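You operate a simulated robot arm through the tools that you are given. There is no shell and no other tool.

You are at the controls of a simulated two-armed robot. One attempt, no reset.

TASK
Bleed the radiator: heating off, cup under the valve, key in, shut it when water comes.
Fine: the valve key ends on the sill. Set down upright: drip cup.

The check looks at the end state, three seconds after you hand in, the way a careful person would. Anything else that was tipped, shoved, dropped, spilled or broken makes it a failure.

THE ROBOT
Two 7-joint arms with two-finger parallel grippers on one trunk that stands fixed in place. Base frame: the origin is at the foot of the trunk, x ahead of it, y to its left, z up. Lengths are in m, angles in rad, forces in N, time in s.
The left shoulder is at [0.07, 0.156, 1.055], the right one opposite. Each reaches about 1.231 m from its shoulder. Payload 3.91 kg a hand.
The tool frame of a hand sits at the grasp point between the pads (the TCP): z along the fingers, y along the line on which they close. The tips reach 0.03 m beyond it. Largest opening 0.11 m; finger width 0.02, thickness 0.01; the body of the gripper, 0.048 by 0.112 m, starts 0.055 m behind the TCP.
Orientation is told as [roll, pitch, yaw] about the base's x, y, z axes, in that order, counted from this pose: with the fingers straight down and closing along the base's y, the tool's x points along the base's -x, its y along +y and its z along -z.

THE INTERFACE
- The arms move only by the tool send_rows. It takes "left_targets", "right_targets" or both (then of equal length, played together; a hand with none holds still); each is a list of rows, each a list of 7 numbers: the finger opening in m, from 0 to 0.11, then the shift along the tool's x, y, z in units of 200 mm (1.0 is 200 mm), then the turn, a rotation vector about the tool's x, y, z in units of 90 degrees (1.0 is 90 degrees). In form: [[grip, dx, dy, dz, ax, ay, az], ...]. A call has 1 to 20 rows; each row is the pose to reach, as a shift and turn from the pose commanded when the call began, along the tool's axes at that moment. A call with a number of a shift or a turn outside -1 to 1 is refused whole. Each row takes 0.2 s and may step no farther than 0.05 m and 0.15 rad from the row before; otherwise, or with a gripper value out of range, the whole call is refused. A pose out of reach is approached as far as the arm can. The call stops where the force on the tool passes 90 N (or 10 N more than at its start, if that is more) or the arm is blocked; 0.2 s more then pass. The fingers move at their own pace (about 0.108 m/s each) and stop on an object; they squeeze with about 27 N. The grip force told is the motor's: it shows also when the fingers shut on nothing. Time passes only in rows, and 0.2 s behind the last, so rows that repeat a pose let the fingers close. It gives the time, the measured TCP pose, the force on the tool (base axes), the opening and the grip force at its end, in the units of the frame above (readings bear some noise), with the torque about the TCP (base axes, N m) and any sound that the robot's microphone picked up.
- Cameras (640 x 400 px; columns grow to the right, rows downward): "scene" is now at [0.1233, 0.0581, 1.3038]; the picture's right is [0.64, -0.76, -0.00], its down [-0.29, -0.25, -0.92] and it looks along [0.71, 0.60, -0.38] (base axes); focal length 284 px, centre (320, 200). "left" rides on the left gripper at [0.072, -0.017, -0.103] in its tool frame; the picture's right is [0.23, 0.97, 0.00], its down [-0.76, 0.18, -0.62] and it looks along [-0.61, 0.14, 0.78] (tool axes); focal length 222 px, centre (320, 200). "right" rides on the right gripper at [0.072, 0.017, -0.103] in its tool frame; the picture's right is [-0.23, 0.97, 0.00], its down [-0.76, -0.18, -0.62] and it looks along [-0.61, -0.14, 0.78] (tool axes); focal length 222 px, centre (320, 200). There is no depth. A picture from a camera that has moved, and an enlarged one, comes with that camera's place and axes in the base frame and with its lens.
- camera(camera): a new picture of that camera. No time passes.
- slide_trunk(by): slides the trunk up (or, below 0, down) by that many m; the arms and the scene camera ride with it, the base frame stays. It gives what a move gives, with no picture.
- turn_head(pan, tilt): turns the head with the scene camera to pan (to the left, within 1.501 rad either way) and tilt (down, from -0.506 to 1.204), counted from straight ahead of the robot. It gives what a move gives.
- inspect(camera, box): a new picture of the part [left, top, right, bottom] of that camera's present view, enlarged. No time passes.
- job_done(): hands the job in; it is judged then, once.

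Nothing tells you positions but the pictures and the camera data. Unless the task says otherwise, let go and move clear before handing in.

The tools are called after "Call:" as name(argument=value, ...) on one line, values as JSON. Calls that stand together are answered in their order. send_rows: Moves the arms, as the interface text tells. Its arguments: {"type":"object","properties":{"left_targets":{"type":"array"},"right_targets":{"type":"array"}},"required":[]} The other tools are called the same way: slide_trunk (by) moves the trunk up or down; turn_head (pan, tilt) turns the head that bears the scene camera; camera (camera) takes a picture; inspect (camera, box) takes an enlarged picture of a part of a camera's view; job_done () hands the job in.

At the start:

```text
time: 0.0
left_eef_pos: [0.3928, 0.5979, 1.2367]
left_ee_rot: [0.001, 0.0, -0.001]
left_contact_force: [-0.7, -0.4, 0.2]
left_wrist_torque: [0.02, 0.0, -0.04]
left_finger_gap: 0.11
left_grip_force: 0.0
right_eef_pos: [0.54, 0.0474, 1.2072]
right_ee_rot: [0.0, 0.0, 0.0]
right_contact_force: [0.7, -0.1, -0.9]
right_wrist_torque: [0.01, 0.01, -0.05]
right_finger_gap: 0.1099
right_grip_force: 0.2
trunk travel left (down, up): [-0.5, 0.44]
head pan, tilt (commanded): [0.7, 0.391]
```

scene: 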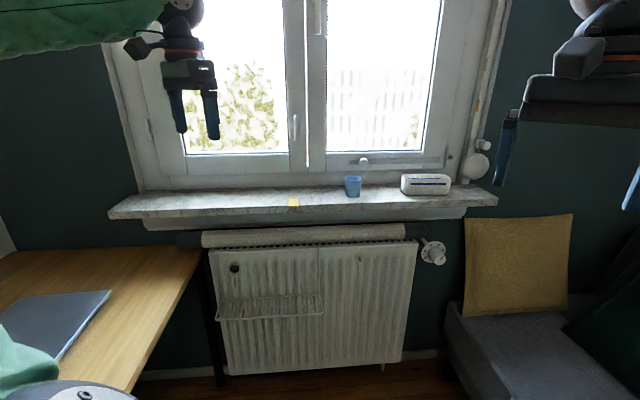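
right: 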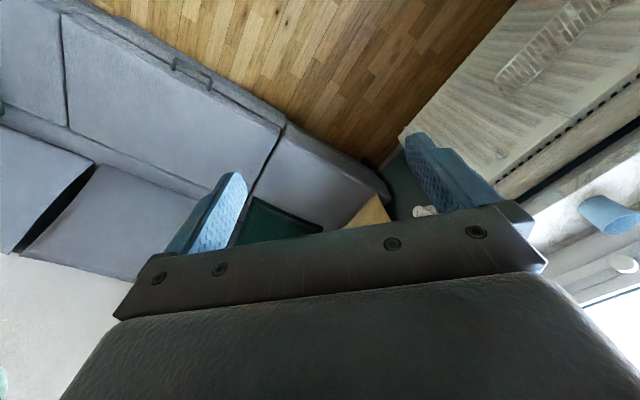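
left: 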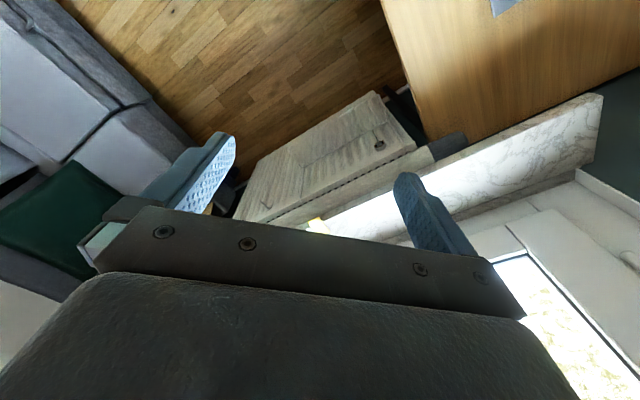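

I see a window with a marble sill holding a blue cup, a white device and a small yellow thing, with a radiator below that has a dark valve at upper left and a thermostat at right. I'll look closer at each of these before moving.

Call:
inspect(camera="scene", box=[200, 230, 330, 330])

Call:
inspect(camera="scene", box=[270, 160, 470, 220])

Call:
inspect(camera="scene", box=[340, 220, 470, 300])

Call:
inspect(camera="scene", box=[100, 180, 340, 300])

```text
4.00 times, centred on (265, 280) of scene
camera zoom: at [0.1233, 0.0581, 1.3038], right [0.64, -0.76, 0.0], down [-0.29, -0.25, -0.92], along [0.71, 0.6, -0.38], focal length 1135 px, centre (540, -120)
```

zoom: 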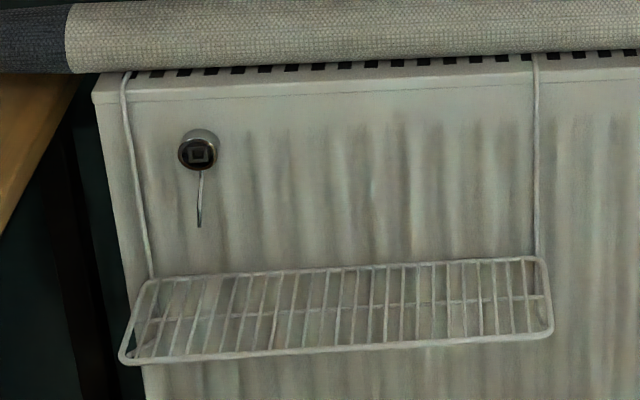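

```text
3.20 times, centred on (370, 190) of scene
camera zoom: at [0.1233, 0.0581, 1.3038], right [0.64, -0.76, 0.0], down [-0.29, -0.25, -0.92], along [0.71, 0.6, -0.38], focal length 908 px, centre (160, 232)
```

zoom: 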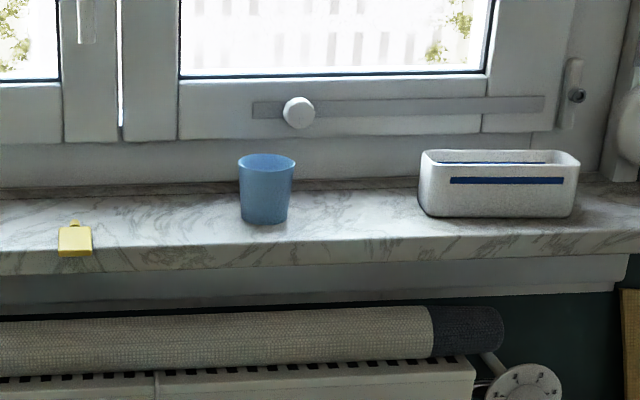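

```text
4.92 times, centred on (405, 260) of scene
camera zoom: at [0.1233, 0.0581, 1.3038], right [0.64, -0.76, 0.0], down [-0.29, -0.25, -0.92], along [0.71, 0.6, -0.38], focal length 1397 px, centre (-98, -95)
```

zoom: 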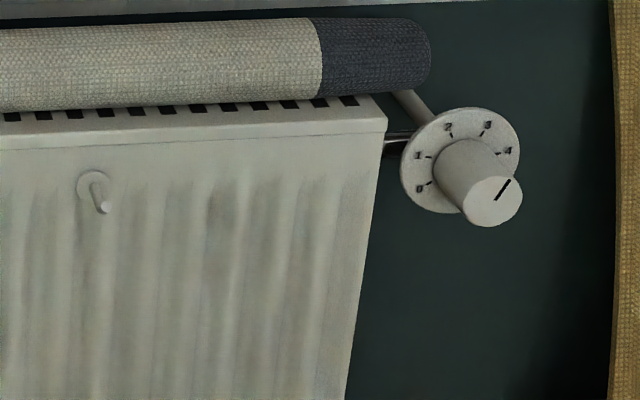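

```text
2.67 times, centred on (220, 240) of scene
camera zoom: at [0.1233, 0.0581, 1.3038], right [0.64, -0.76, 0.0], down [-0.29, -0.25, -0.92], along [0.71, 0.6, -0.38], focal length 757 px, centre (587, 93)
```

zoom: 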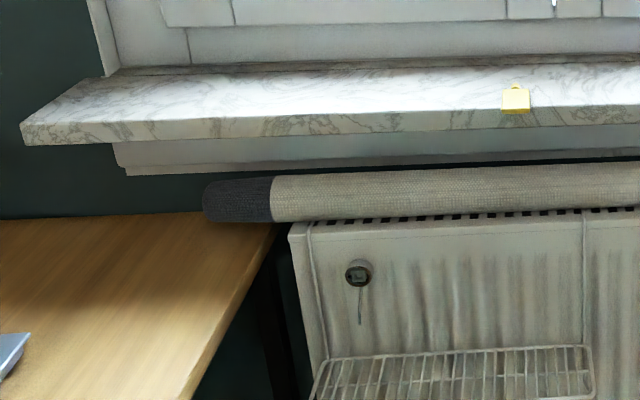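

The yellow key lies near the front of the sill, the cup stands on the sill, and the valve with its spout is above a wire rack on the radiator. The thermostat is at the right. I'll raise the trunk to get a second viewpoint for triangulating.

Call:
slide_trunk(by=0.3)

Call:
camera(camera="scene")

```text
time: 3.0
left_eef_pos: [0.3934, 0.5992, 1.5358]
left_ee_rot: [-0.001, -0.001, 0.0]
left_contact_force: [0.5, 0.1, -0.1]
left_wrist_torque: [-0.01, 0.0, -0.01]
left_finger_gap: 0.1099
left_grip_force: 0.1
right_eef_pos: [0.5399, 0.0479, 1.5082]
right_ee_rot: [0.0, -0.001, 0.0]
right_contact_force: [-0.5, 0.3, 1.0]
right_wrist_torque: [-0.02, 0.02, 0.01]
right_finger_gap: 0.1103
right_grip_force: 0.0
trunk travel left (down, up): [-0.8, 0.14]
head pan, tilt (commanded): [0.7, 0.391]
```

```text
taken
camera scene: at [0.1235, 0.0582, 1.6037], right [0.64, -0.76, 0.0], down [-0.29, -0.25, -0.92], along [0.71, 0.6, -0.38], focal length 284 px, centre (320, 200)
```

scene: 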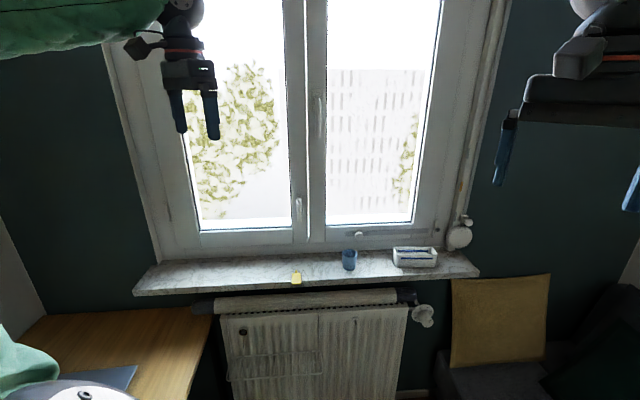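

The new viewpoint shows the same items from 0.3 m higher. I'll take enlarged crops for precise pixel positions.

Call:
inspect(camera="scene", box=[280, 230, 480, 340])

Call:
inspect(camera="scene", box=[200, 290, 350, 384])

Call:
inspect(camera="scene", box=[380, 280, 460, 330])

Call:
inspect(camera="scene", box=[120, 250, 320, 330])

```text
3.20 times, centred on (380, 285) of scene
camera zoom: at [0.1235, 0.0582, 1.6037], right [0.64, -0.76, 0.0], down [-0.29, -0.25, -0.92], along [0.71, 0.6, -0.38], focal length 908 px, centre (128, -72)
```

zoom: 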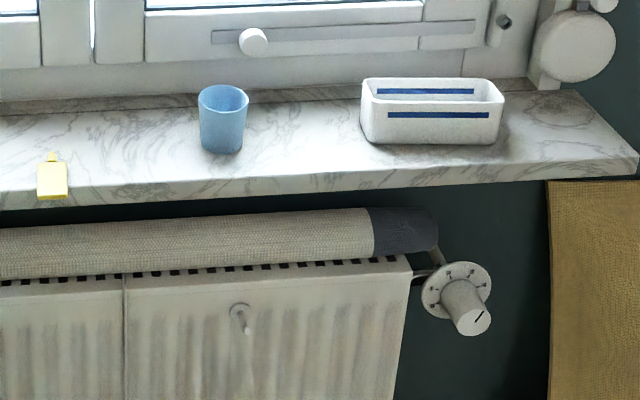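

```text
4.26 times, centred on (275, 337) of scene
camera zoom: at [0.1235, 0.0582, 1.6037], right [0.64, -0.76, 0.0], down [-0.29, -0.25, -0.92], along [0.71, 0.6, -0.38], focal length 1208 px, centre (512, -383)
```

zoom: 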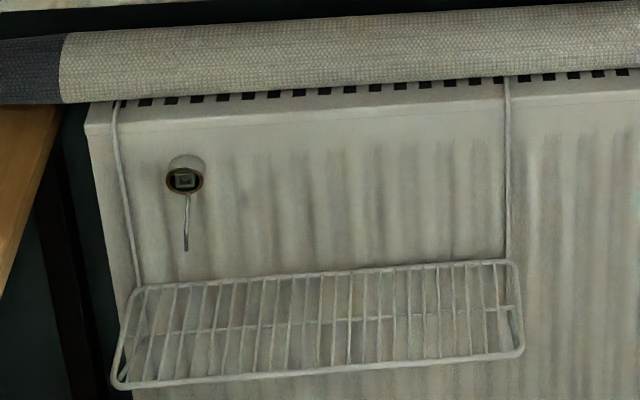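

```text
8.00 times, centred on (420, 305) of scene
camera zoom: at [0.1235, 0.0582, 1.6037], right [0.64, -0.76, 0.0], down [-0.29, -0.25, -0.92], along [0.71, 0.6, -0.38], focal length 2271 px, centre (-480, -640)
```

zoom: 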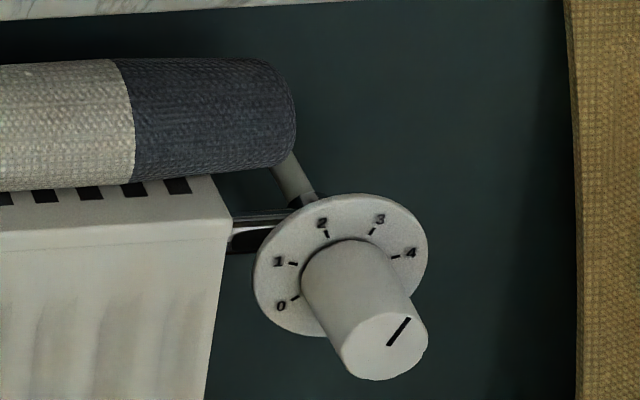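

```text
3.20 times, centred on (220, 290) of scene
camera zoom: at [0.1235, 0.0582, 1.6037], right [0.64, -0.76, 0.0], down [-0.29, -0.25, -0.92], along [0.71, 0.6, -0.38], focal length 908 px, centre (640, -88)
```

zoom: 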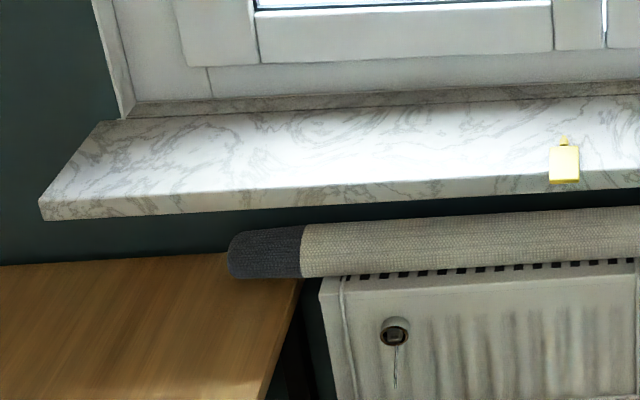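

The geometry is clear enough to plan: the wall runs at about 45° in the base frame, with the sill top at z≈0.94 and the valve near (0.56, 0.82, 0.71). The thermostat knob is near (1.07, 0.28, 0.71) and points at 3. I'll look around for the arms and nearby obstacles.

Call:
turn_head(pan=1.3, tilt=0.7)

Call:
camera(camera="scene")

Call:
turn_head(pan=-0.1, tilt=0.6)

Call:
camera(camera="scene")

```text
time: 4.0
left_eef_pos: [0.3929, 0.5982, 1.5366]
left_ee_rot: [0.0, 0.001, 0.002]
left_contact_force: [0.2, -0.1, -0.4]
left_wrist_torque: [-0.01, 0.04, -0.02]
left_finger_gap: 0.1098
left_grip_force: 0.1
right_eef_pos: [0.5394, 0.0476, 1.5078]
right_ee_rot: [-0.002, 0.0, 0.0]
right_contact_force: [-0.1, -0.4, -0.4]
right_wrist_torque: [0.0, 0.0, -0.01]
right_finger_gap: 0.1101
right_grip_force: 0.0
trunk travel left (down, up): [-0.8, 0.14]
head pan, tilt (commanded): [1.3, 0.7]
```

```text
taken
camera scene: at [0.0752, 0.0802, 1.5762], right [0.96, -0.27, 0.0], down [-0.17, -0.62, -0.77], along [0.2, 0.74, -0.64], focal length 284 px, centre (320, 200)
```

scene: 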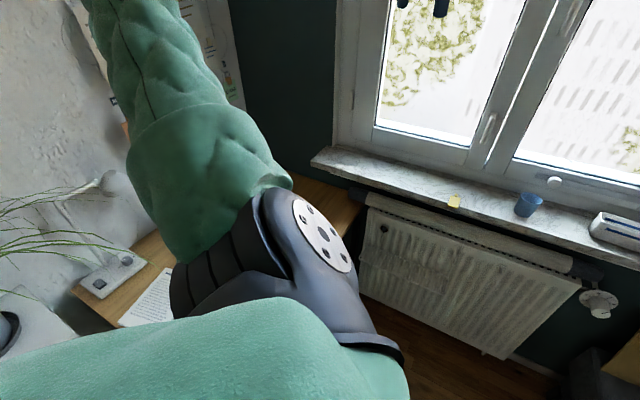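

```text
time: 5.5
left_eef_pos: [0.3932, 0.5975, 1.536]
left_ee_rot: [0.001, -0.001, -0.001]
left_contact_force: [0.9, -0.4, -0.2]
left_wrist_torque: [0.02, 0.0, 0.02]
left_finger_gap: 0.1099
left_grip_force: 0.0
right_eef_pos: [0.5409, 0.0479, 1.5083]
right_ee_rot: [0.0, 0.001, 0.0]
right_contact_force: [0.6, 0.1, -0.4]
right_wrist_torque: [0.0, 0.03, -0.02]
right_finger_gap: 0.1099
right_grip_force: 0.1
trunk travel left (down, up): [-0.8, 0.14]
head pan, tilt (commanded): [-0.099, 0.6]
```

```text
taken
camera scene: at [0.1404, -0.0103, 1.5847], right [-0.1, -1.0, 0.0], down [-0.56, 0.06, -0.82], along [0.82, -0.08, -0.57], focal length 284 px, centre (320, 200)
```

scene: 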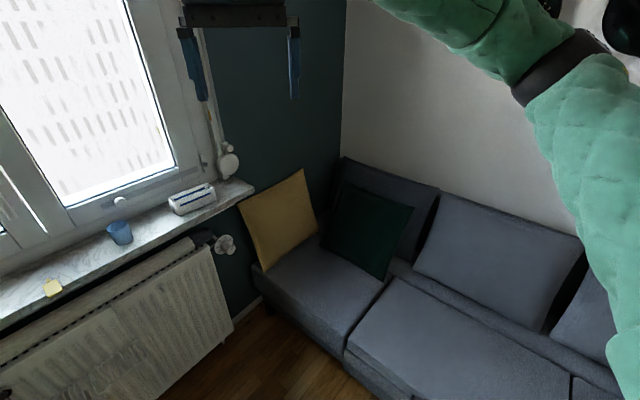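

The left arm's elbow sits out to the left at shoulder height, with the desk, lamp and plant behind it, and the sofa is on the right. I'll lower the trunk back and look at the left arm and desk before moving.

Call:
slide_trunk(by=-0.3)

Call:
turn_head(pan=1.5, tilt=0.3)

Call:
camera(camera="scene")

Call:
turn_head(pan=0.8, tilt=0.5)

Call:
camera(camera="scene")

Call:
inspect(camera="scene", box=[260, 120, 340, 170])

```text
time: 8.5
left_eef_pos: [0.3929, 0.5983, 1.2367]
left_ee_rot: [-0.001, -0.002, 0.001]
left_contact_force: [-0.3, -0.8, 0.6]
left_wrist_torque: [-0.02, 0.01, 0.0]
left_finger_gap: 0.11
left_grip_force: 0.0
right_eef_pos: [0.5408, 0.0472, 1.2072]
right_ee_rot: [0.0, 0.0, 0.0]
right_contact_force: [0.0, -0.5, 1.2]
right_wrist_torque: [-0.02, -0.01, -0.01]
right_finger_gap: 0.1101
right_grip_force: 0.0
trunk travel left (down, up): [-0.5, 0.44]
head pan, tilt (commanded): [-0.099, 0.6]
```

```text
time: 10.2
left_eef_pos: [0.3933, 0.5981, 1.2367]
left_ee_rot: [0.0, -0.001, 0.001]
left_contact_force: [0.3, 0.3, 0.2]
left_wrist_torque: [-0.02, 0.03, 0.04]
left_finger_gap: 0.1098
left_grip_force: 0.0
right_eef_pos: [0.5399, 0.047, 1.2072]
right_ee_rot: [0.002, -0.001, 0.0]
right_contact_force: [1.1, 0.2, -0.4]
right_wrist_torque: [0.02, 0.01, 0.0]
right_finger_gap: 0.1097
right_grip_force: 0.1
trunk travel left (down, up): [-0.5, 0.44]
head pan, tilt (commanded): [1.499, 0.3]
```

```text
taken
camera scene: at [0.0591, 0.0914, 1.3122], right [1.0, -0.07, 0.0], down [-0.02, -0.3, -0.96], along [0.07, 0.95, -0.3], focal length 284 px, centre (320, 200)
```

scene: 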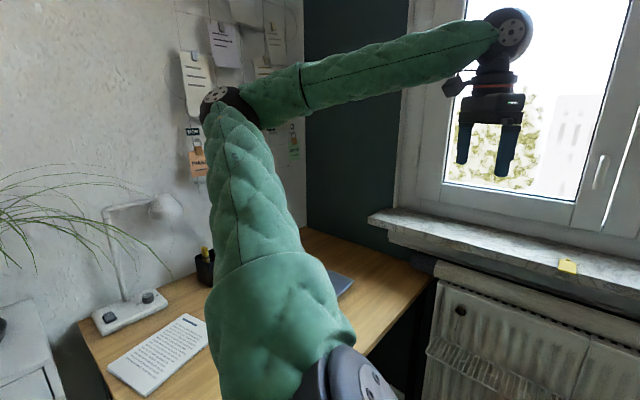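

```text
time: 11.3
left_eef_pos: [0.3931, 0.5979, 1.2359]
left_ee_rot: [0.001, 0.0, 0.0]
left_contact_force: [1.3, -1.0, 0.1]
left_wrist_torque: [0.0, 0.0, 0.02]
left_finger_gap: 0.1098
left_grip_force: 0.0
right_eef_pos: [0.5403, 0.0468, 1.2085]
right_ee_rot: [0.001, 0.0, 0.001]
right_contact_force: [0.1, -0.2, 0.6]
right_wrist_torque: [-0.01, 0.03, -0.01]
right_finger_gap: 0.1098
right_grip_force: 0.1
trunk travel left (down, up): [-0.5, 0.44]
head pan, tilt (commanded): [0.799, 0.499]
```

```text
taken
camera scene: at [0.1157, 0.0636, 1.2938], right [0.72, -0.7, 0.0], down [-0.33, -0.34, -0.88], along [0.61, 0.63, -0.48], focal length 284 px, centre (320, 200)
```

scene: 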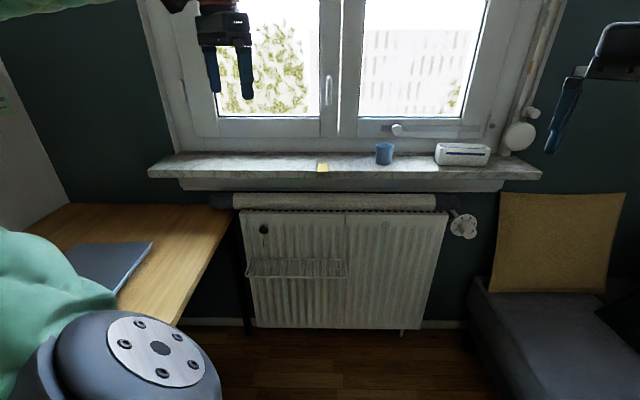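

```text
8.00 times, centred on (300, 145) of scene
camera zoom: at [0.1157, 0.0636, 1.2938], right [0.72, -0.7, 0.0], down [-0.33, -0.34, -0.88], along [0.61, 0.63, -0.48], focal length 2271 px, centre (480, 640)
```

zoom: 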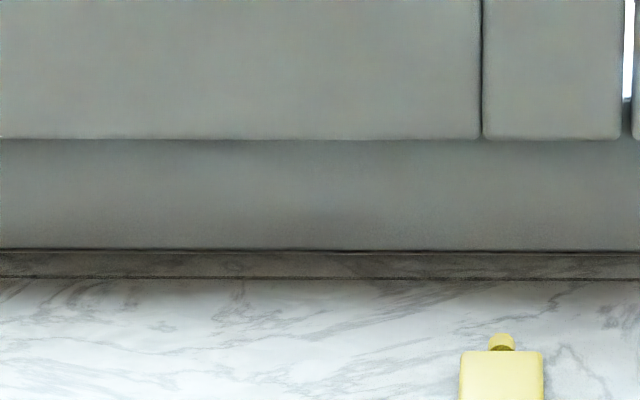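

The wall lines look level at pan 0.8, which confirms the 45° wall. I'll zoom in on the key and its overhang.

Call:
inspect(camera="scene", box=[296, 150, 352, 185])

Call:
inspect(camera="scene", box=[360, 130, 440, 180])

Call:
inspect(camera="scene", box=[230, 210, 310, 260])

Call:
inspect(camera="scene", box=[430, 200, 494, 240])

```text
11.43 times, centred on (324, 168) of scene
camera zoom: at [0.1157, 0.0636, 1.2938], right [0.72, -0.7, 0.0], down [-0.33, -0.34, -0.88], along [0.61, 0.63, -0.48], focal length 3244 px, centre (274, 571)
```

zoom: 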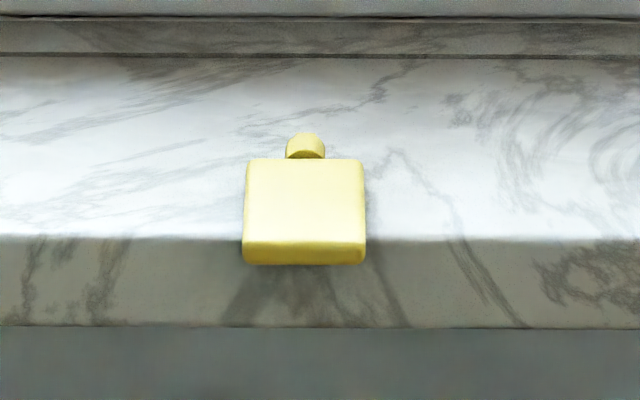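

```text
8.00 times, centred on (400, 155) of scene
camera zoom: at [0.1157, 0.0636, 1.2938], right [0.72, -0.7, 0.0], down [-0.33, -0.34, -0.88], along [0.61, 0.63, -0.48], focal length 2271 px, centre (-320, 560)
```

zoom: 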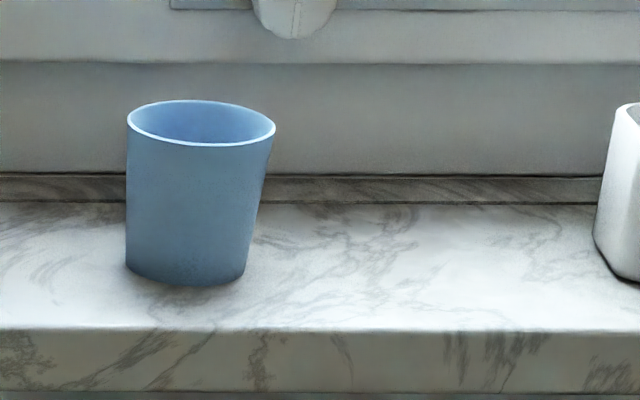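

```text
8.00 times, centred on (270, 235) of scene
camera zoom: at [0.1157, 0.0636, 1.2938], right [0.72, -0.7, 0.0], down [-0.33, -0.34, -0.88], along [0.61, 0.63, -0.48], focal length 2271 px, centre (720, -80)
```

zoom: 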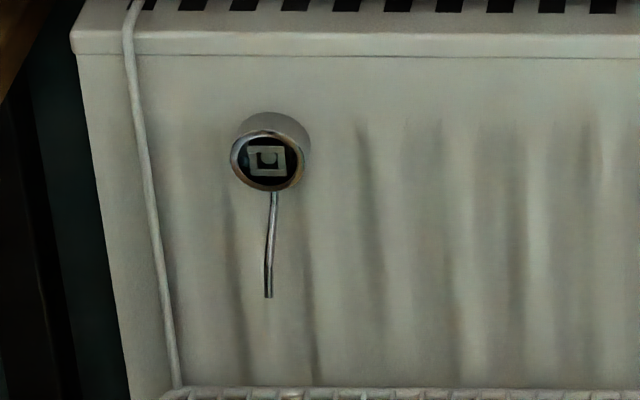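

```text
10.00 times, centred on (462, 220) of scene
camera zoom: at [0.1157, 0.0636, 1.2938], right [0.72, -0.7, 0.0], down [-0.33, -0.34, -0.88], along [0.61, 0.63, -0.48], focal length 2838 px, centre (-1100, 0)
```

zoom: 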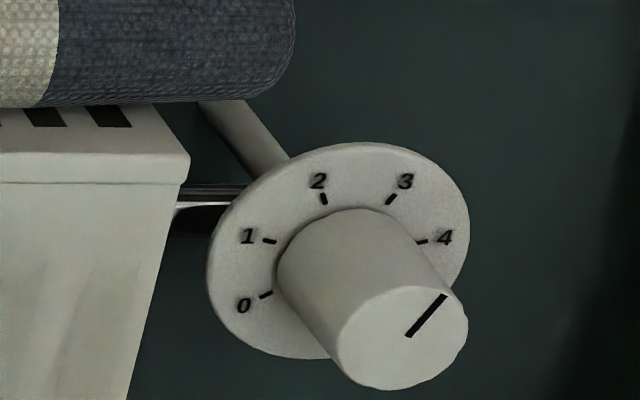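

The key overhangs the sill front by about 2 cm with its stub pointing at the wall, so a vertical clamp on the overhang should work. I'll lower the trunk a little, then swing the right hand to point at the wall for the thermostat knob.

Call:
slide_trunk(by=-0.2)

Call:
send_rows(right_targets=[[0.11, -0.083, 0, 0.0, -0.0326, -0.0786, -0.0326], [0.11, -0.167, 0, 0.0, -0.0652, -0.1573, -0.0652], [0.11, -0.25, 0, 0.0, -0.0978, -0.2359, -0.0978], [0.11, -0.333, 0, 0.0, -0.1303, -0.3145, -0.1303], [0.11, -0.417, 0, 0.0, -0.1629, -0.3932, -0.1629], [0.11, -0.5, 0, 0.0, -0.1955, -0.4718, -0.1955], [0.11, -0.583, 0, 0.0, -0.2281, -0.5504, -0.2281], [0.11, -0.667, 0, 0.0, -0.2607, -0.6291, -0.2607], [0.11, -0.75, 0, 0.0, -0.2933, -0.7077, -0.2933], [0.11, -0.833, 0, 0.0, -0.3258, -0.7863, -0.3258], [0.11, -0.917, 0, 0.0, -0.3584, -0.865, -0.3584], [0.11, -1.0, 0, 0.0, -0.391, -0.9436, -0.391]])

Call:
camera(camera="scene")

Call:
camera(camera="right")

```text
time: 13.4
left_eef_pos: [0.393, 0.5981, 1.0363]
left_ee_rot: [0.002, 0.001, -0.001]
left_contact_force: [0.4, 0.3, -1.5]
left_wrist_torque: [0.02, 0.0, 0.03]
left_finger_gap: 0.11
left_grip_force: 0.0
right_eef_pos: [0.5387, 0.0467, 1.0078]
right_ee_rot: [0.001, 0.0, 0.0]
right_contact_force: [0.3, 0.1, 0.0]
right_wrist_torque: [0.01, 0.0, 0.03]
right_finger_gap: 0.1099
right_grip_force: 0.1
trunk travel left (down, up): [-0.3, 0.64]
head pan, tilt (commanded): [0.799, 0.499]
```

```text
time: 16.0
left_eef_pos: [0.3933, 0.5972, 1.0358]
left_ee_rot: [0.0, -0.001, 0.001]
left_contact_force: [0.1, -0.1, -0.1]
left_wrist_torque: [-0.01, 0.03, -0.02]
left_finger_gap: 0.1099
left_grip_force: 0.1
right_eef_pos: [0.7402, 0.0467, 1.0062]
right_ee_rot: [-2.881, -1.568, -2.615]
right_contact_force: [0.5, -0.2, -1.1]
right_wrist_torque: [0.0, 0.05, 0.02]
right_finger_gap: 0.1103
right_grip_force: 0.1
trunk travel left (down, up): [-0.3, 0.64]
head pan, tilt (commanded): [0.799, 0.499]
```

```text
taken
camera scene: at [0.1161, 0.0632, 1.0938], right [0.72, -0.7, 0.0], down [-0.33, -0.34, -0.88], along [0.61, 0.63, -0.48], focal length 284 px, centre (320, 200)
```

scene: 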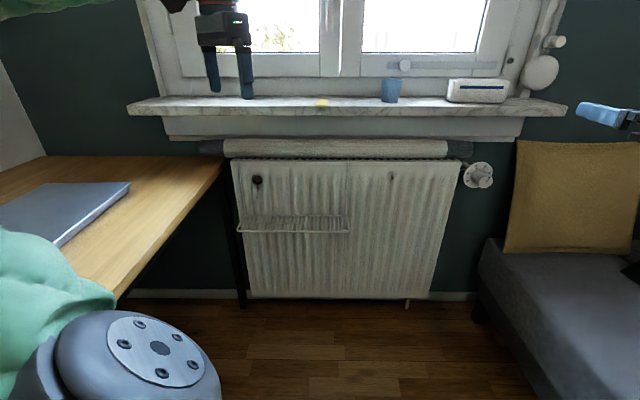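

```text
taken
camera right: at [0.6548, -0.0145, 0.9338], right [-0.69, 0.69, 0.23], down [-0.32, -0.57, 0.76], along [0.65, 0.45, 0.61], focal length 222 px, centre (320, 200)
```

right: 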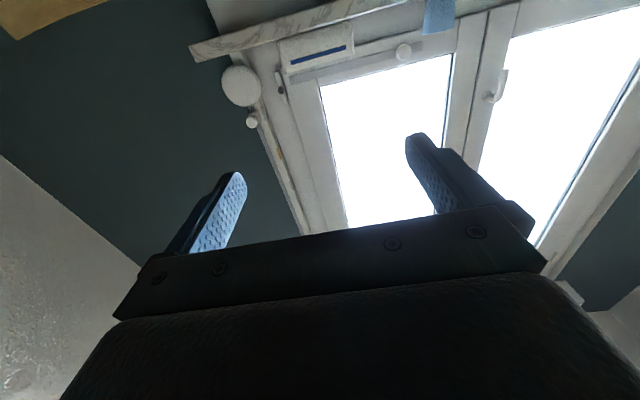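

The right hand now points at the wall and tracked well. I'll move it down and toward the knob's axis, stopping short of the knob face.

Call:
send_rows(right_targets=[[0.09, 0.167, -0.052, 0.083, 0, 0, 0], [0.09, 0.333, -0.105, 0.167, 0, 0, 0], [0.09, 0.5, -0.157, 0.25, 0, 0, 0], [0.09, 0.667, -0.21, 0.333, 0, 0, 0], [0.09, 0.833, -0.262, 0.417, 0, 0, 0], [0.09, 1.0, -0.315, 0.5, 0, 0, 0]])

Call:
send_rows(right_targets=[[0.08, 0.079, 0, 0.167, 0, 0, 0], [0.08, 0.158, 0, 0.333, 0, 0, 0], [0.08, 0.237, 0, 0.5, 0, 0, 0], [0.08, 0.317, 0, 0.667, 0, 0, 0], [0.08, 0.396, 0, 0.833, 0, 0, 0], [0.08, 0.475, 0, 0.95, 0, 0, 0]])

Call:
camera(camera="scene")

Call:
camera(camera="right")

```text
time: 17.4
left_eef_pos: [0.393, 0.5983, 1.0358]
left_ee_rot: [-0.001, 0.001, -0.001]
left_contact_force: [0.1, 0.1, -0.8]
left_wrist_torque: [0.0, 0.02, 0.01]
left_finger_gap: 0.1098
left_grip_force: 0.1
right_eef_pos: [0.8589, 0.0722, 0.8059]
right_ee_rot: [-1.355, -1.569, 2.141]
right_contact_force: [0.5, 0.1, -0.3]
right_wrist_torque: [0.0, -0.03, -0.03]
right_finger_gap: 0.0901
right_grip_force: 0.0
trunk travel left (down, up): [-0.3, 0.64]
head pan, tilt (commanded): [0.799, 0.499]
```

```text
time: 18.8
left_eef_pos: [0.3925, 0.5977, 1.0375]
left_ee_rot: [0.0, -0.001, 0.001]
left_contact_force: [0.5, 0.1, 0.3]
left_wrist_torque: [-0.01, 0.0, -0.01]
left_finger_gap: 0.1098
left_grip_force: 0.0
right_eef_pos: [0.9898, 0.2082, 0.7117]
right_ee_rot: [0.244, -1.569, 0.539]
right_contact_force: [-0.3, 0.0, -0.5]
right_wrist_torque: [0.0, -0.02, -0.03]
right_finger_gap: 0.0798
right_grip_force: 0.1
trunk travel left (down, up): [-0.3, 0.64]
head pan, tilt (commanded): [0.799, 0.499]
```

```text
taken
camera scene: at [0.116, 0.0637, 1.0938], right [0.72, -0.7, 0.0], down [-0.33, -0.34, -0.88], along [0.61, 0.63, -0.48], focal length 284 px, centre (320, 200)
```

scene: 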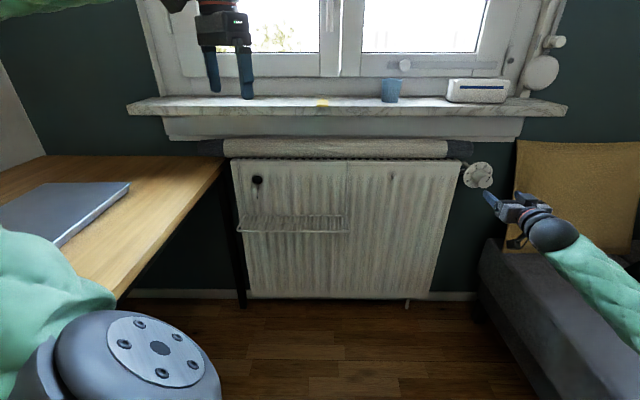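

```text
taken
camera right: at [0.9037, 0.1464, 0.6394], right [-0.69, 0.69, 0.23], down [-0.31, -0.57, 0.76], along [0.65, 0.45, 0.61], focal length 222 px, centre (320, 200)
```

right: 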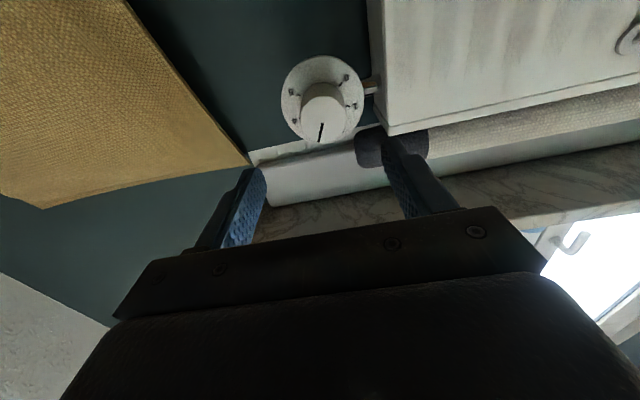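

The knob is visible between the fingers in the right camera. I'll zoom in to refine the lateral alignment.

Call:
inspect(camera="right", box=[260, 40, 388, 160])

Call:
inspect(camera="scene", box=[440, 150, 560, 225])

```text
3.33 times, centred on (324, 100) of right
camera zoom: at [0.9037, 0.1464, 0.6394], right [-0.69, 0.69, 0.23], down [-0.31, -0.57, 0.76], along [0.65, 0.45, 0.61], focal length 740 px, centre (307, 533)
```

zoom: 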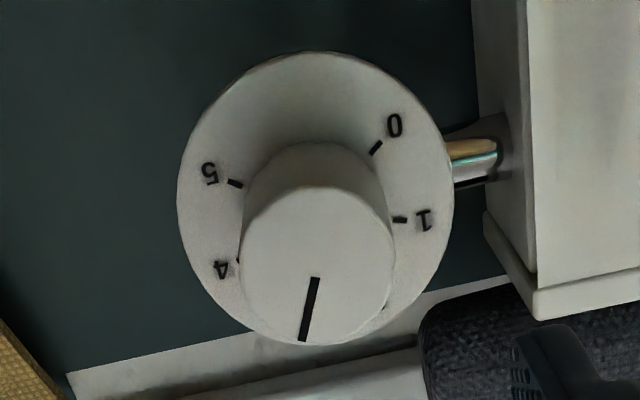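

```text
5.33 times, centred on (500, 188) of scene
camera zoom: at [0.116, 0.0637, 1.0938], right [0.72, -0.7, 0.0], down [-0.33, -0.34, -0.88], along [0.61, 0.63, -0.48], focal length 1514 px, centre (-640, 267)
```

zoom: 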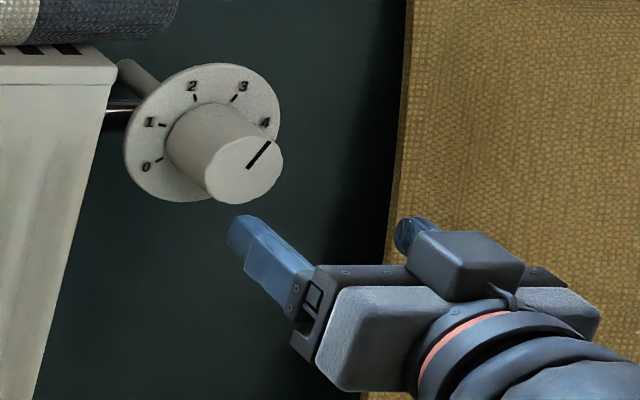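

The knob axis is within about 4 mm of the hand axis. I'll advance until the fingers straddle the knob, then close.

Call:
send_rows(right_targets=[[0.08, 0, 0.02, 0.14, 0, 0, 0], [0.08, 0, 0.02, 0.28, 0, 0, 0], [0.08, 0, 0.02, 0.42, 0, 0, 0], [0.08, 0, 0.02, 0.555, 0, 0, 0]])

Call:
inspect(camera="scene", box=[440, 150, 560, 225])

Call:
camera(camera="right")

```text
time: 19.8
left_eef_pos: [0.3941, 0.5991, 1.0354]
left_ee_rot: [0.0, 0.0, -0.001]
left_contact_force: [-0.7, 0.1, 0.2]
left_wrist_torque: [0.02, 0.0, 0.0]
left_finger_gap: 0.1101
left_grip_force: 0.1
right_eef_pos: [1.0655, 0.2879, 0.7122]
right_ee_rot: [-0.606, -1.571, 1.393]
right_contact_force: [0.4, -0.5, -0.6]
right_wrist_torque: [-0.03, -0.01, 0.0]
right_finger_gap: 0.08
right_grip_force: 0.1
trunk travel left (down, up): [-0.3, 0.64]
head pan, tilt (commanded): [0.799, 0.499]
```

```text
5.33 times, centred on (500, 188) of scene
camera zoom: at [0.1157, 0.0638, 1.0938], right [0.72, -0.7, 0.0], down [-0.33, -0.34, -0.88], along [0.61, 0.63, -0.48], focal length 1514 px, centre (-640, 267)
```

zoom: 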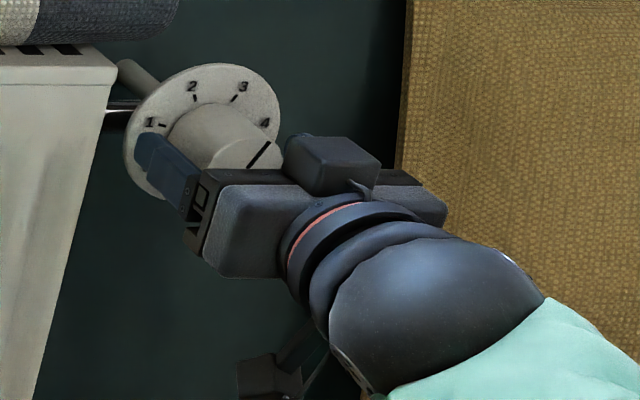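

```text
taken
camera right: at [0.9797, 0.2273, 0.6404], right [-0.69, 0.69, 0.23], down [-0.31, -0.57, 0.76], along [0.65, 0.45, 0.61], focal length 222 px, centre (320, 200)
```

right: 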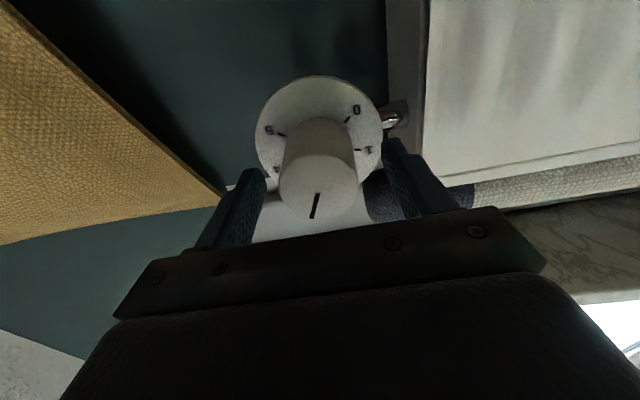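

The knob sits between the fingers. I'll close on it.

Call:
send_rows(right_targets=[[0.03, 0, 0, 0, 0, 0, 0], [0.03, 0, 0, 0, 0, 0, 0], [0.03, 0, 0, 0, 0, 0, 0]])

Call:
camera(camera="right")

```text
time: 20.6
left_eef_pos: [0.3931, 0.5983, 1.0366]
left_ee_rot: [-0.001, -0.001, -0.001]
left_contact_force: [0.8, 0.6, -0.1]
left_wrist_torque: [0.02, -0.01, 0.02]
left_finger_gap: 0.1101
left_grip_force: 0.1
right_eef_pos: [1.0663, 0.2878, 0.7122]
right_ee_rot: [0.452, -1.571, 0.334]
right_contact_force: [8.2, -3.0, 1.1]
right_wrist_torque: [-0.03, 0.03, -0.22]
right_finger_gap: 0.0462
right_grip_force: 44.9
trunk travel left (down, up): [-0.3, 0.64]
head pan, tilt (commanded): [0.799, 0.499]
```

```text
taken
camera right: at [0.9797, 0.2273, 0.6403], right [-0.69, 0.69, 0.23], down [-0.31, -0.57, 0.76], along [0.65, 0.45, 0.61], focal length 222 px, centre (320, 200)
```

right: 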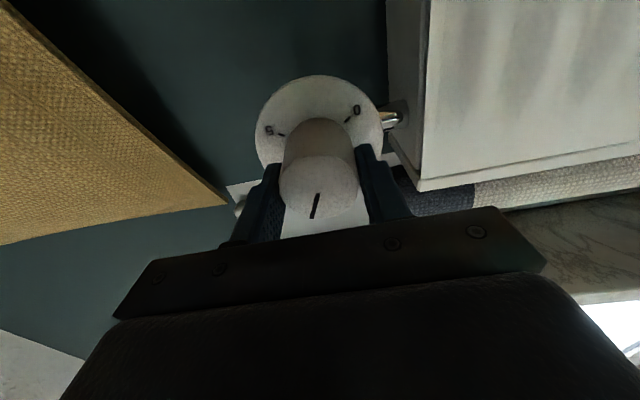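

Firm grip on the knob, 46 mm wide. I'll turn it counterclockwise by about 81°.

Call:
send_rows(right_targets=[[0.03, 0, -0.005, 0, 0, 0, -0.082], [0.03, 0, -0.005, 0, 0, 0, -0.164], [0.03, 0, -0.005, 0, 0, 0, -0.245], [0.03, 0, -0.005, 0, 0, 0, -0.327], [0.03, 0, -0.005, 0, 0, 0, -0.409], [0.03, 0, -0.005, 0, 0, 0, -0.491], [0.03, 0, -0.005, 0, 0, 0, -0.573], [0.03, 0, -0.005, 0, 0, 0, -0.655], [0.03, 0, -0.005, 0, 0, 0, -0.736], [0.03, 0, -0.005, 0, 0, 0, -0.818], [0.03, 0, -0.005, 0, 0, 0, -0.9]])

Call:
camera(camera="right")

Call:
inspect(camera="scene", box=[440, 150, 560, 225])

```text
time: 22.3
left_eef_pos: [0.3971, 0.5984, 1.0335]
left_ee_rot: [0.0, 0.001, -0.003]
left_contact_force: [-0.1, 0.1, -0.1]
left_wrist_torque: [0.03, 0.01, -0.03]
left_finger_gap: 0.1102
left_grip_force: 0.1
right_eef_pos: [1.077, 0.2993, 0.7118]
right_ee_rot: [-1.507, -0.678, 2.364]
right_contact_force: [-59.5, 7.2, -45.3]
right_wrist_torque: [0.69, -0.95, -0.29]
right_finger_gap: 0.0497
right_grip_force: 19.6
right hand out of reach, approached as far as the arm can: row 6, 7, 8
trunk travel left (down, up): [-0.3, 0.64]
head pan, tilt (commanded): [0.799, 0.499]
stopped in row 8 (right hand): the force on the tool passed its limit at 516 N (the readings are from after the stop); the commanded pose is now the measured one
```

```text
taken
camera right: at [1.0388, 0.1899, 0.6579], right [-0.6, 0.51, -0.61], down [-0.75, -0.11, 0.65], along [0.26, 0.85, 0.45], focal length 222 px, centre (320, 200)
```

right: 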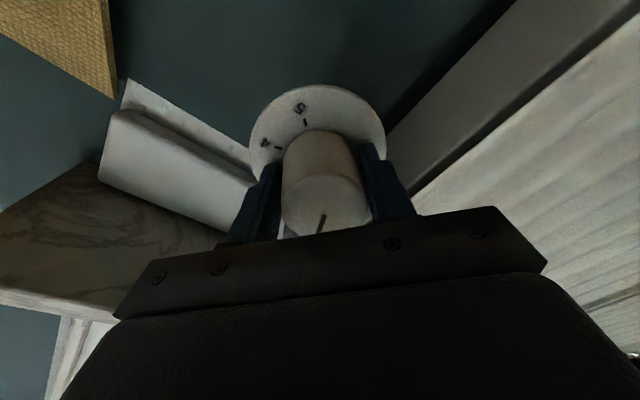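

```text
5.33 times, centred on (500, 188) of scene
camera zoom: at [0.1168, 0.0649, 1.0932], right [0.72, -0.7, 0.0], down [-0.33, -0.34, -0.88], along [0.61, 0.63, -0.48], focal length 1514 px, centre (-640, 267)
```

zoom: 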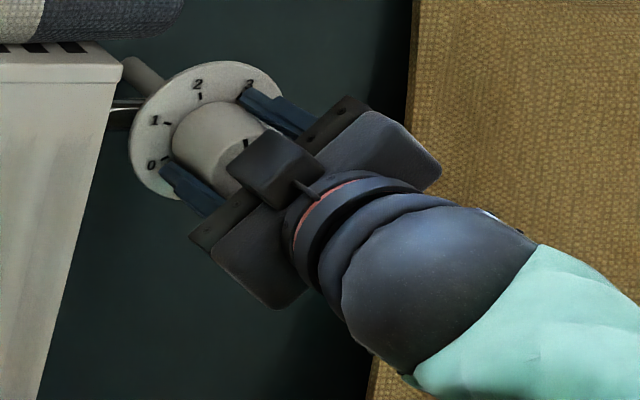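

The right wrist ran out of turn range after about 40° and pushed on the knob. I'll open the fingers right away to release the strain.

Call:
send_rows(right_targets=[[0.08, 0, 0, 0, 0, 0, 0], [0.08, 0, 0, 0, 0, 0, 0]])

Call:
camera(camera="right")

Call:
inspect(camera="scene", box=[440, 150, 560, 225])

```text
time: 22.9
left_eef_pos: [0.3955, 0.5987, 1.0364]
left_ee_rot: [-0.001, 0.002, -0.001]
left_contact_force: [0.8, -0.5, -0.1]
left_wrist_torque: [-0.02, -0.02, -0.01]
left_finger_gap: 0.11
left_grip_force: 0.0
right_eef_pos: [1.0843, 0.2902, 0.7235]
right_ee_rot: [-1.517, -0.676, 2.357]
right_contact_force: [2.3, 0.2, -5.0]
right_wrist_torque: [-0.07, -0.2, -0.05]
right_finger_gap: 0.0814
right_grip_force: 1.2
trunk travel left (down, up): [-0.3, 0.64]
head pan, tilt (commanded): [0.799, 0.499]
```

```text
taken
camera right: at [1.0444, 0.1813, 0.6687], right [-0.59, 0.52, -0.62], down [-0.76, -0.11, 0.64], along [0.27, 0.85, 0.46], focal length 222 px, centre (320, 200)
```

right: 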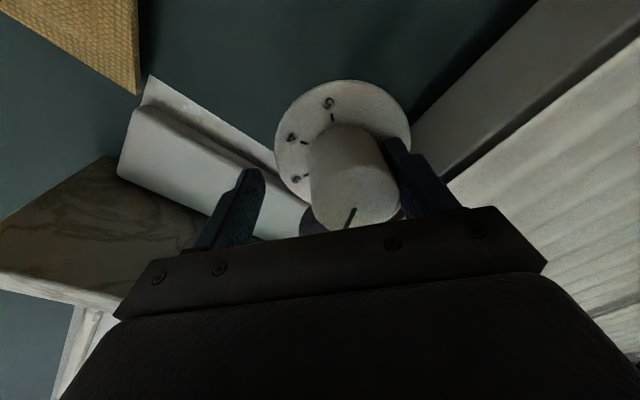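

```text
5.33 times, centred on (500, 188) of scene
camera zoom: at [0.1168, 0.0635, 1.0941], right [0.72, -0.7, 0.0], down [-0.33, -0.34, -0.88], along [0.61, 0.63, -0.48], focal length 1514 px, centre (-640, 267)
```

zoom: 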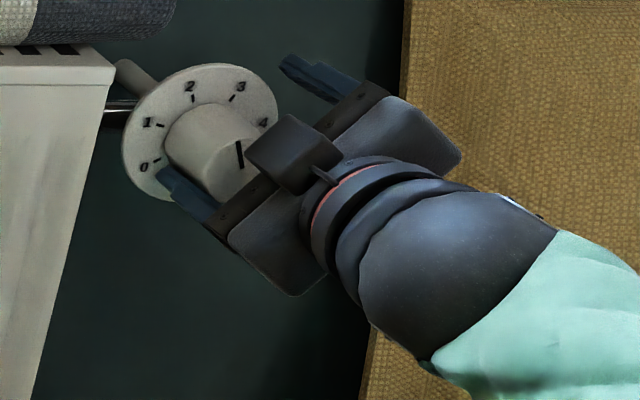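

The knob moved from 3 to roughly 2.4. I'll re-centre slightly and back straight off, then restart the stroke from the other end of the wrist's range.

Call:
send_rows(right_targets=[[0.08, 0, 0.085, 0, 0, 0, 0], [0.09, 0, 0.085, 0, 0, 0, 0], [0.09, 0, 0.085, -0.15, 0, 0, 0], [0.09, 0, 0.085, -0.35, 0, 0, 0], [0.09, 0, 0.085, -0.55, 0, 0, 0]])

Call:
camera(camera="right")

Call:
inspect(camera="scene", box=[440, 150, 560, 225])

```text
time: 24.1
left_eef_pos: [0.3945, 0.5985, 1.0369]
left_ee_rot: [-0.001, -0.001, -0.001]
left_contact_force: [-0.1, 0.2, 0.4]
left_wrist_torque: [0.02, -0.01, 0.01]
left_finger_gap: 0.11
left_grip_force: 0.1
right_eef_pos: [1.0081, 0.2143, 0.7258]
right_ee_rot: [-1.487, -0.686, 2.355]
right_contact_force: [-1.0, -0.1, 0.5]
right_wrist_torque: [0.0, 0.02, -0.05]
right_finger_gap: 0.0898
right_grip_force: 0.1
right hand out of reach, approached as far as the arm can: row 1, 3, 4, 5
trunk travel left (down, up): [-0.3, 0.64]
head pan, tilt (commanded): [0.799, 0.499]
```

```text
taken
camera right: at [0.9684, 0.1059, 0.6741], right [-0.62, 0.5, -0.6], down [-0.74, -0.11, 0.66], along [0.26, 0.86, 0.44], focal length 222 px, centre (320, 200)
```

right: 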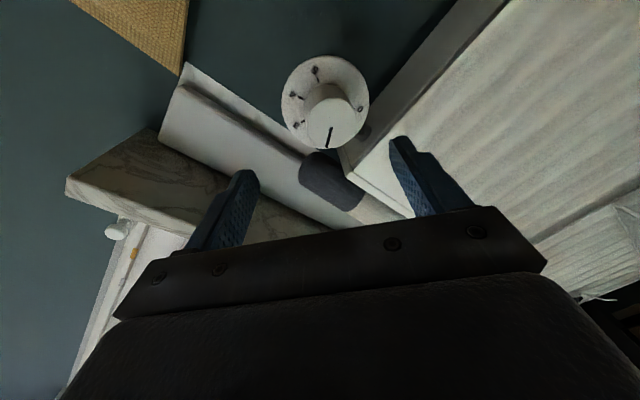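

```text
5.33 times, centred on (500, 188) of scene
camera zoom: at [0.1157, 0.0635, 1.0939], right [0.72, -0.7, 0.0], down [-0.33, -0.34, -0.88], along [0.61, 0.63, -0.48], focal length 1514 px, centre (-640, 267)
```

zoom: 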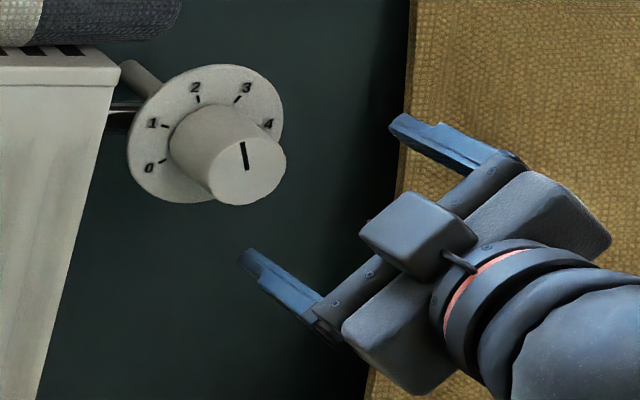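

The indicator now sits at about 2, so roughly 111° remain. I'll roll the right hand back the other way in free space to gain range.

Call:
send_rows(right_targets=[[0.09, 0, 0, 0, 0, 0, 0.09], [0.09, 0, 0, 0, 0, 0, 0.18], [0.09, 0, 0, 0, 0, 0, 0.27], [0.09, 0, 0, 0, 0, 0, 0.36], [0.09, 0, 0, 0, 0, 0, 0.45], [0.09, 0, 0, 0, 0, 0, 0.54], [0.09, 0, 0, 0, 0, 0, 0.63], [0.09, 0, 0, 0, 0, 0, 0.72], [0.09, 0, 0, 0, 0, 0, 0.81], [0.09, 0, 0, 0, 0, 0, 0.9], [0.09, 0, 0, 0, 0, 0, 1.0]])

Call:
camera(camera="right")

```text
refused: row 11 steps farther than a row can; nothing moved
```

```text
taken
camera right: at [0.9684, 0.1059, 0.6741], right [-0.62, 0.5, -0.6], down [-0.74, -0.11, 0.66], along [0.26, 0.86, 0.44], focal length 222 px, centre (320, 200)
```

right: 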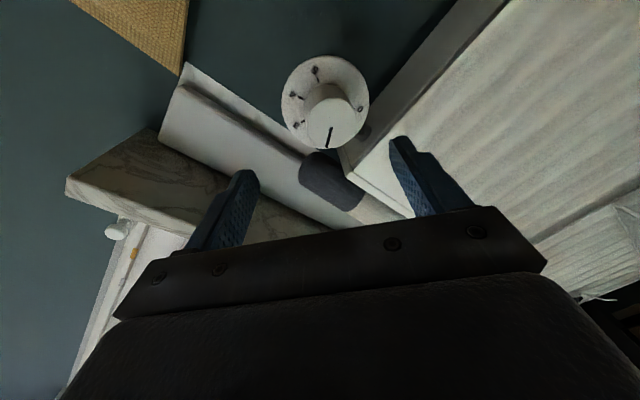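

The last step was slightly too large, so the call was refused and nothing moved. I'll resend it with even steps.

Call:
send_rows(right_targets=[[0.09, 0, 0, 0, 0, 0, 0.09], [0.09, 0, 0, 0, 0, 0, 0.18], [0.09, 0, 0, 0, 0, 0, 0.27], [0.09, 0, 0, 0, 0, 0, 0.36], [0.09, 0, 0, 0, 0, 0, 0.45], [0.09, 0, 0, 0, 0, 0, 0.54], [0.09, 0, 0, 0, 0, 0, 0.63], [0.09, 0, 0, 0, 0, 0, 0.72], [0.09, 0, 0, 0, 0, 0, 0.81], [0.09, 0, 0, 0, 0, 0, 0.9], [0.09, 0, 0, 0, 0, 0, 0.99]])

Call:
camera(camera="right")

```text
time: 26.5
left_eef_pos: [0.3953, 0.5978, 1.0356]
left_ee_rot: [0.001, -0.001, -0.001]
left_contact_force: [0.4, -0.8, -0.2]
left_wrist_torque: [-0.01, 0.0, 0.0]
left_finger_gap: 0.1099
left_grip_force: 0.0
right_eef_pos: [1.0089, 0.2143, 0.7258]
right_ee_rot: [1.501, -0.904, -0.695]
right_contact_force: [0.3, 0.2, -1.0]
right_wrist_torque: [0.04, -0.02, -0.02]
right_finger_gap: 0.09
right_grip_force: 0.0
trunk travel left (down, up): [-0.3, 0.64]
head pan, tilt (commanded): [0.799, 0.499]
```

```text
taken
camera right: at [0.8934, 0.1772, 0.6829], right [-0.44, 0.45, 0.78], down [0.04, -0.86, 0.52], along [0.9, 0.25, 0.36], focal length 222 px, centre (320, 200)
```

right: 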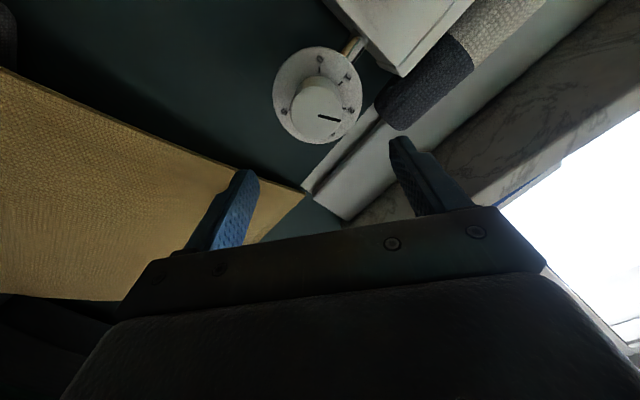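

The hand is now at about +38° roll with a small tilt. I'll correct the tilt and centring, then roll to about +76°.

Call:
send_rows(right_targets=[[0.09, 0.083, -0.003, 0.03, 0.001, -0.0355, 0], [0.09, 0.083, -0.003, 0.03, 0.001, -0.0355, 0]])

Call:
send_rows(right_targets=[[0.09, 0, 0, 0, 0, 0, 0.085], [0.09, 0, 0, 0, 0, 0, 0.17], [0.09, 0, 0, 0, 0, 0, 0.255], [0.09, 0, 0, 0, 0, 0, 0.34], [0.09, 0, 0, 0, 0, 0, 0.425]])

Call:
camera(camera="right")

Call:
inspect(camera="scene", box=[440, 150, 560, 225])

```text
time: 27.1
left_eef_pos: [0.3954, 0.598, 1.0369]
left_ee_rot: [0.0, 0.0, -0.002]
left_contact_force: [-0.7, -0.1, -0.4]
left_wrist_torque: [0.01, 0.02, 0.0]
left_finger_gap: 0.1101
left_grip_force: 0.1
right_eef_pos: [1.0034, 0.2251, 0.7116]
right_ee_rot: [1.572, -0.909, -0.789]
right_contact_force: [-0.4, -0.3, 0.8]
right_wrist_torque: [0.02, -0.02, -0.01]
right_finger_gap: 0.0901
right_grip_force: 0.0
trunk travel left (down, up): [-0.3, 0.64]
head pan, tilt (commanded): [0.799, 0.499]
```

```text
time: 28.3
left_eef_pos: [0.3944, 0.5984, 1.0355]
left_ee_rot: [0.001, -0.001, -0.002]
left_contact_force: [0.7, 0.7, 0.6]
left_wrist_torque: [-0.04, 0.02, 0.01]
left_finger_gap: 0.11
left_grip_force: 0.1
right_eef_pos: [1.0054, 0.2244, 0.7109]
right_ee_rot: [1.571, -0.239, -0.784]
right_contact_force: [-0.2, 0.4, 0.0]
right_wrist_torque: [0.02, 0.0, 0.01]
right_finger_gap: 0.0898
right_grip_force: 0.0
trunk travel left (down, up): [-0.3, 0.64]
head pan, tilt (commanded): [0.799, 0.499]
```

```text
taken
camera right: at [0.8785, 0.2045, 0.7104], right [-0.01, 0.01, 1.0], down [0.11, -0.99, 0.01], along [0.99, 0.11, 0.01], focal length 222 px, centre (320, 200)
```

right: 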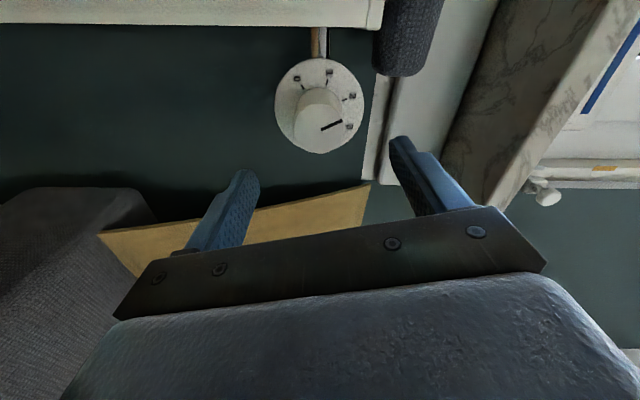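

```text
5.33 times, centred on (500, 188) of scene
camera zoom: at [0.1158, 0.0636, 1.0938], right [0.72, -0.7, 0.0], down [-0.33, -0.34, -0.88], along [0.61, 0.63, -0.48], focal length 1514 px, centre (-640, 267)
```

zoom: 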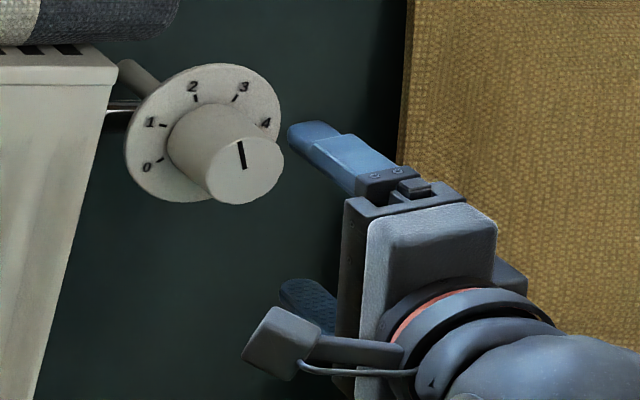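

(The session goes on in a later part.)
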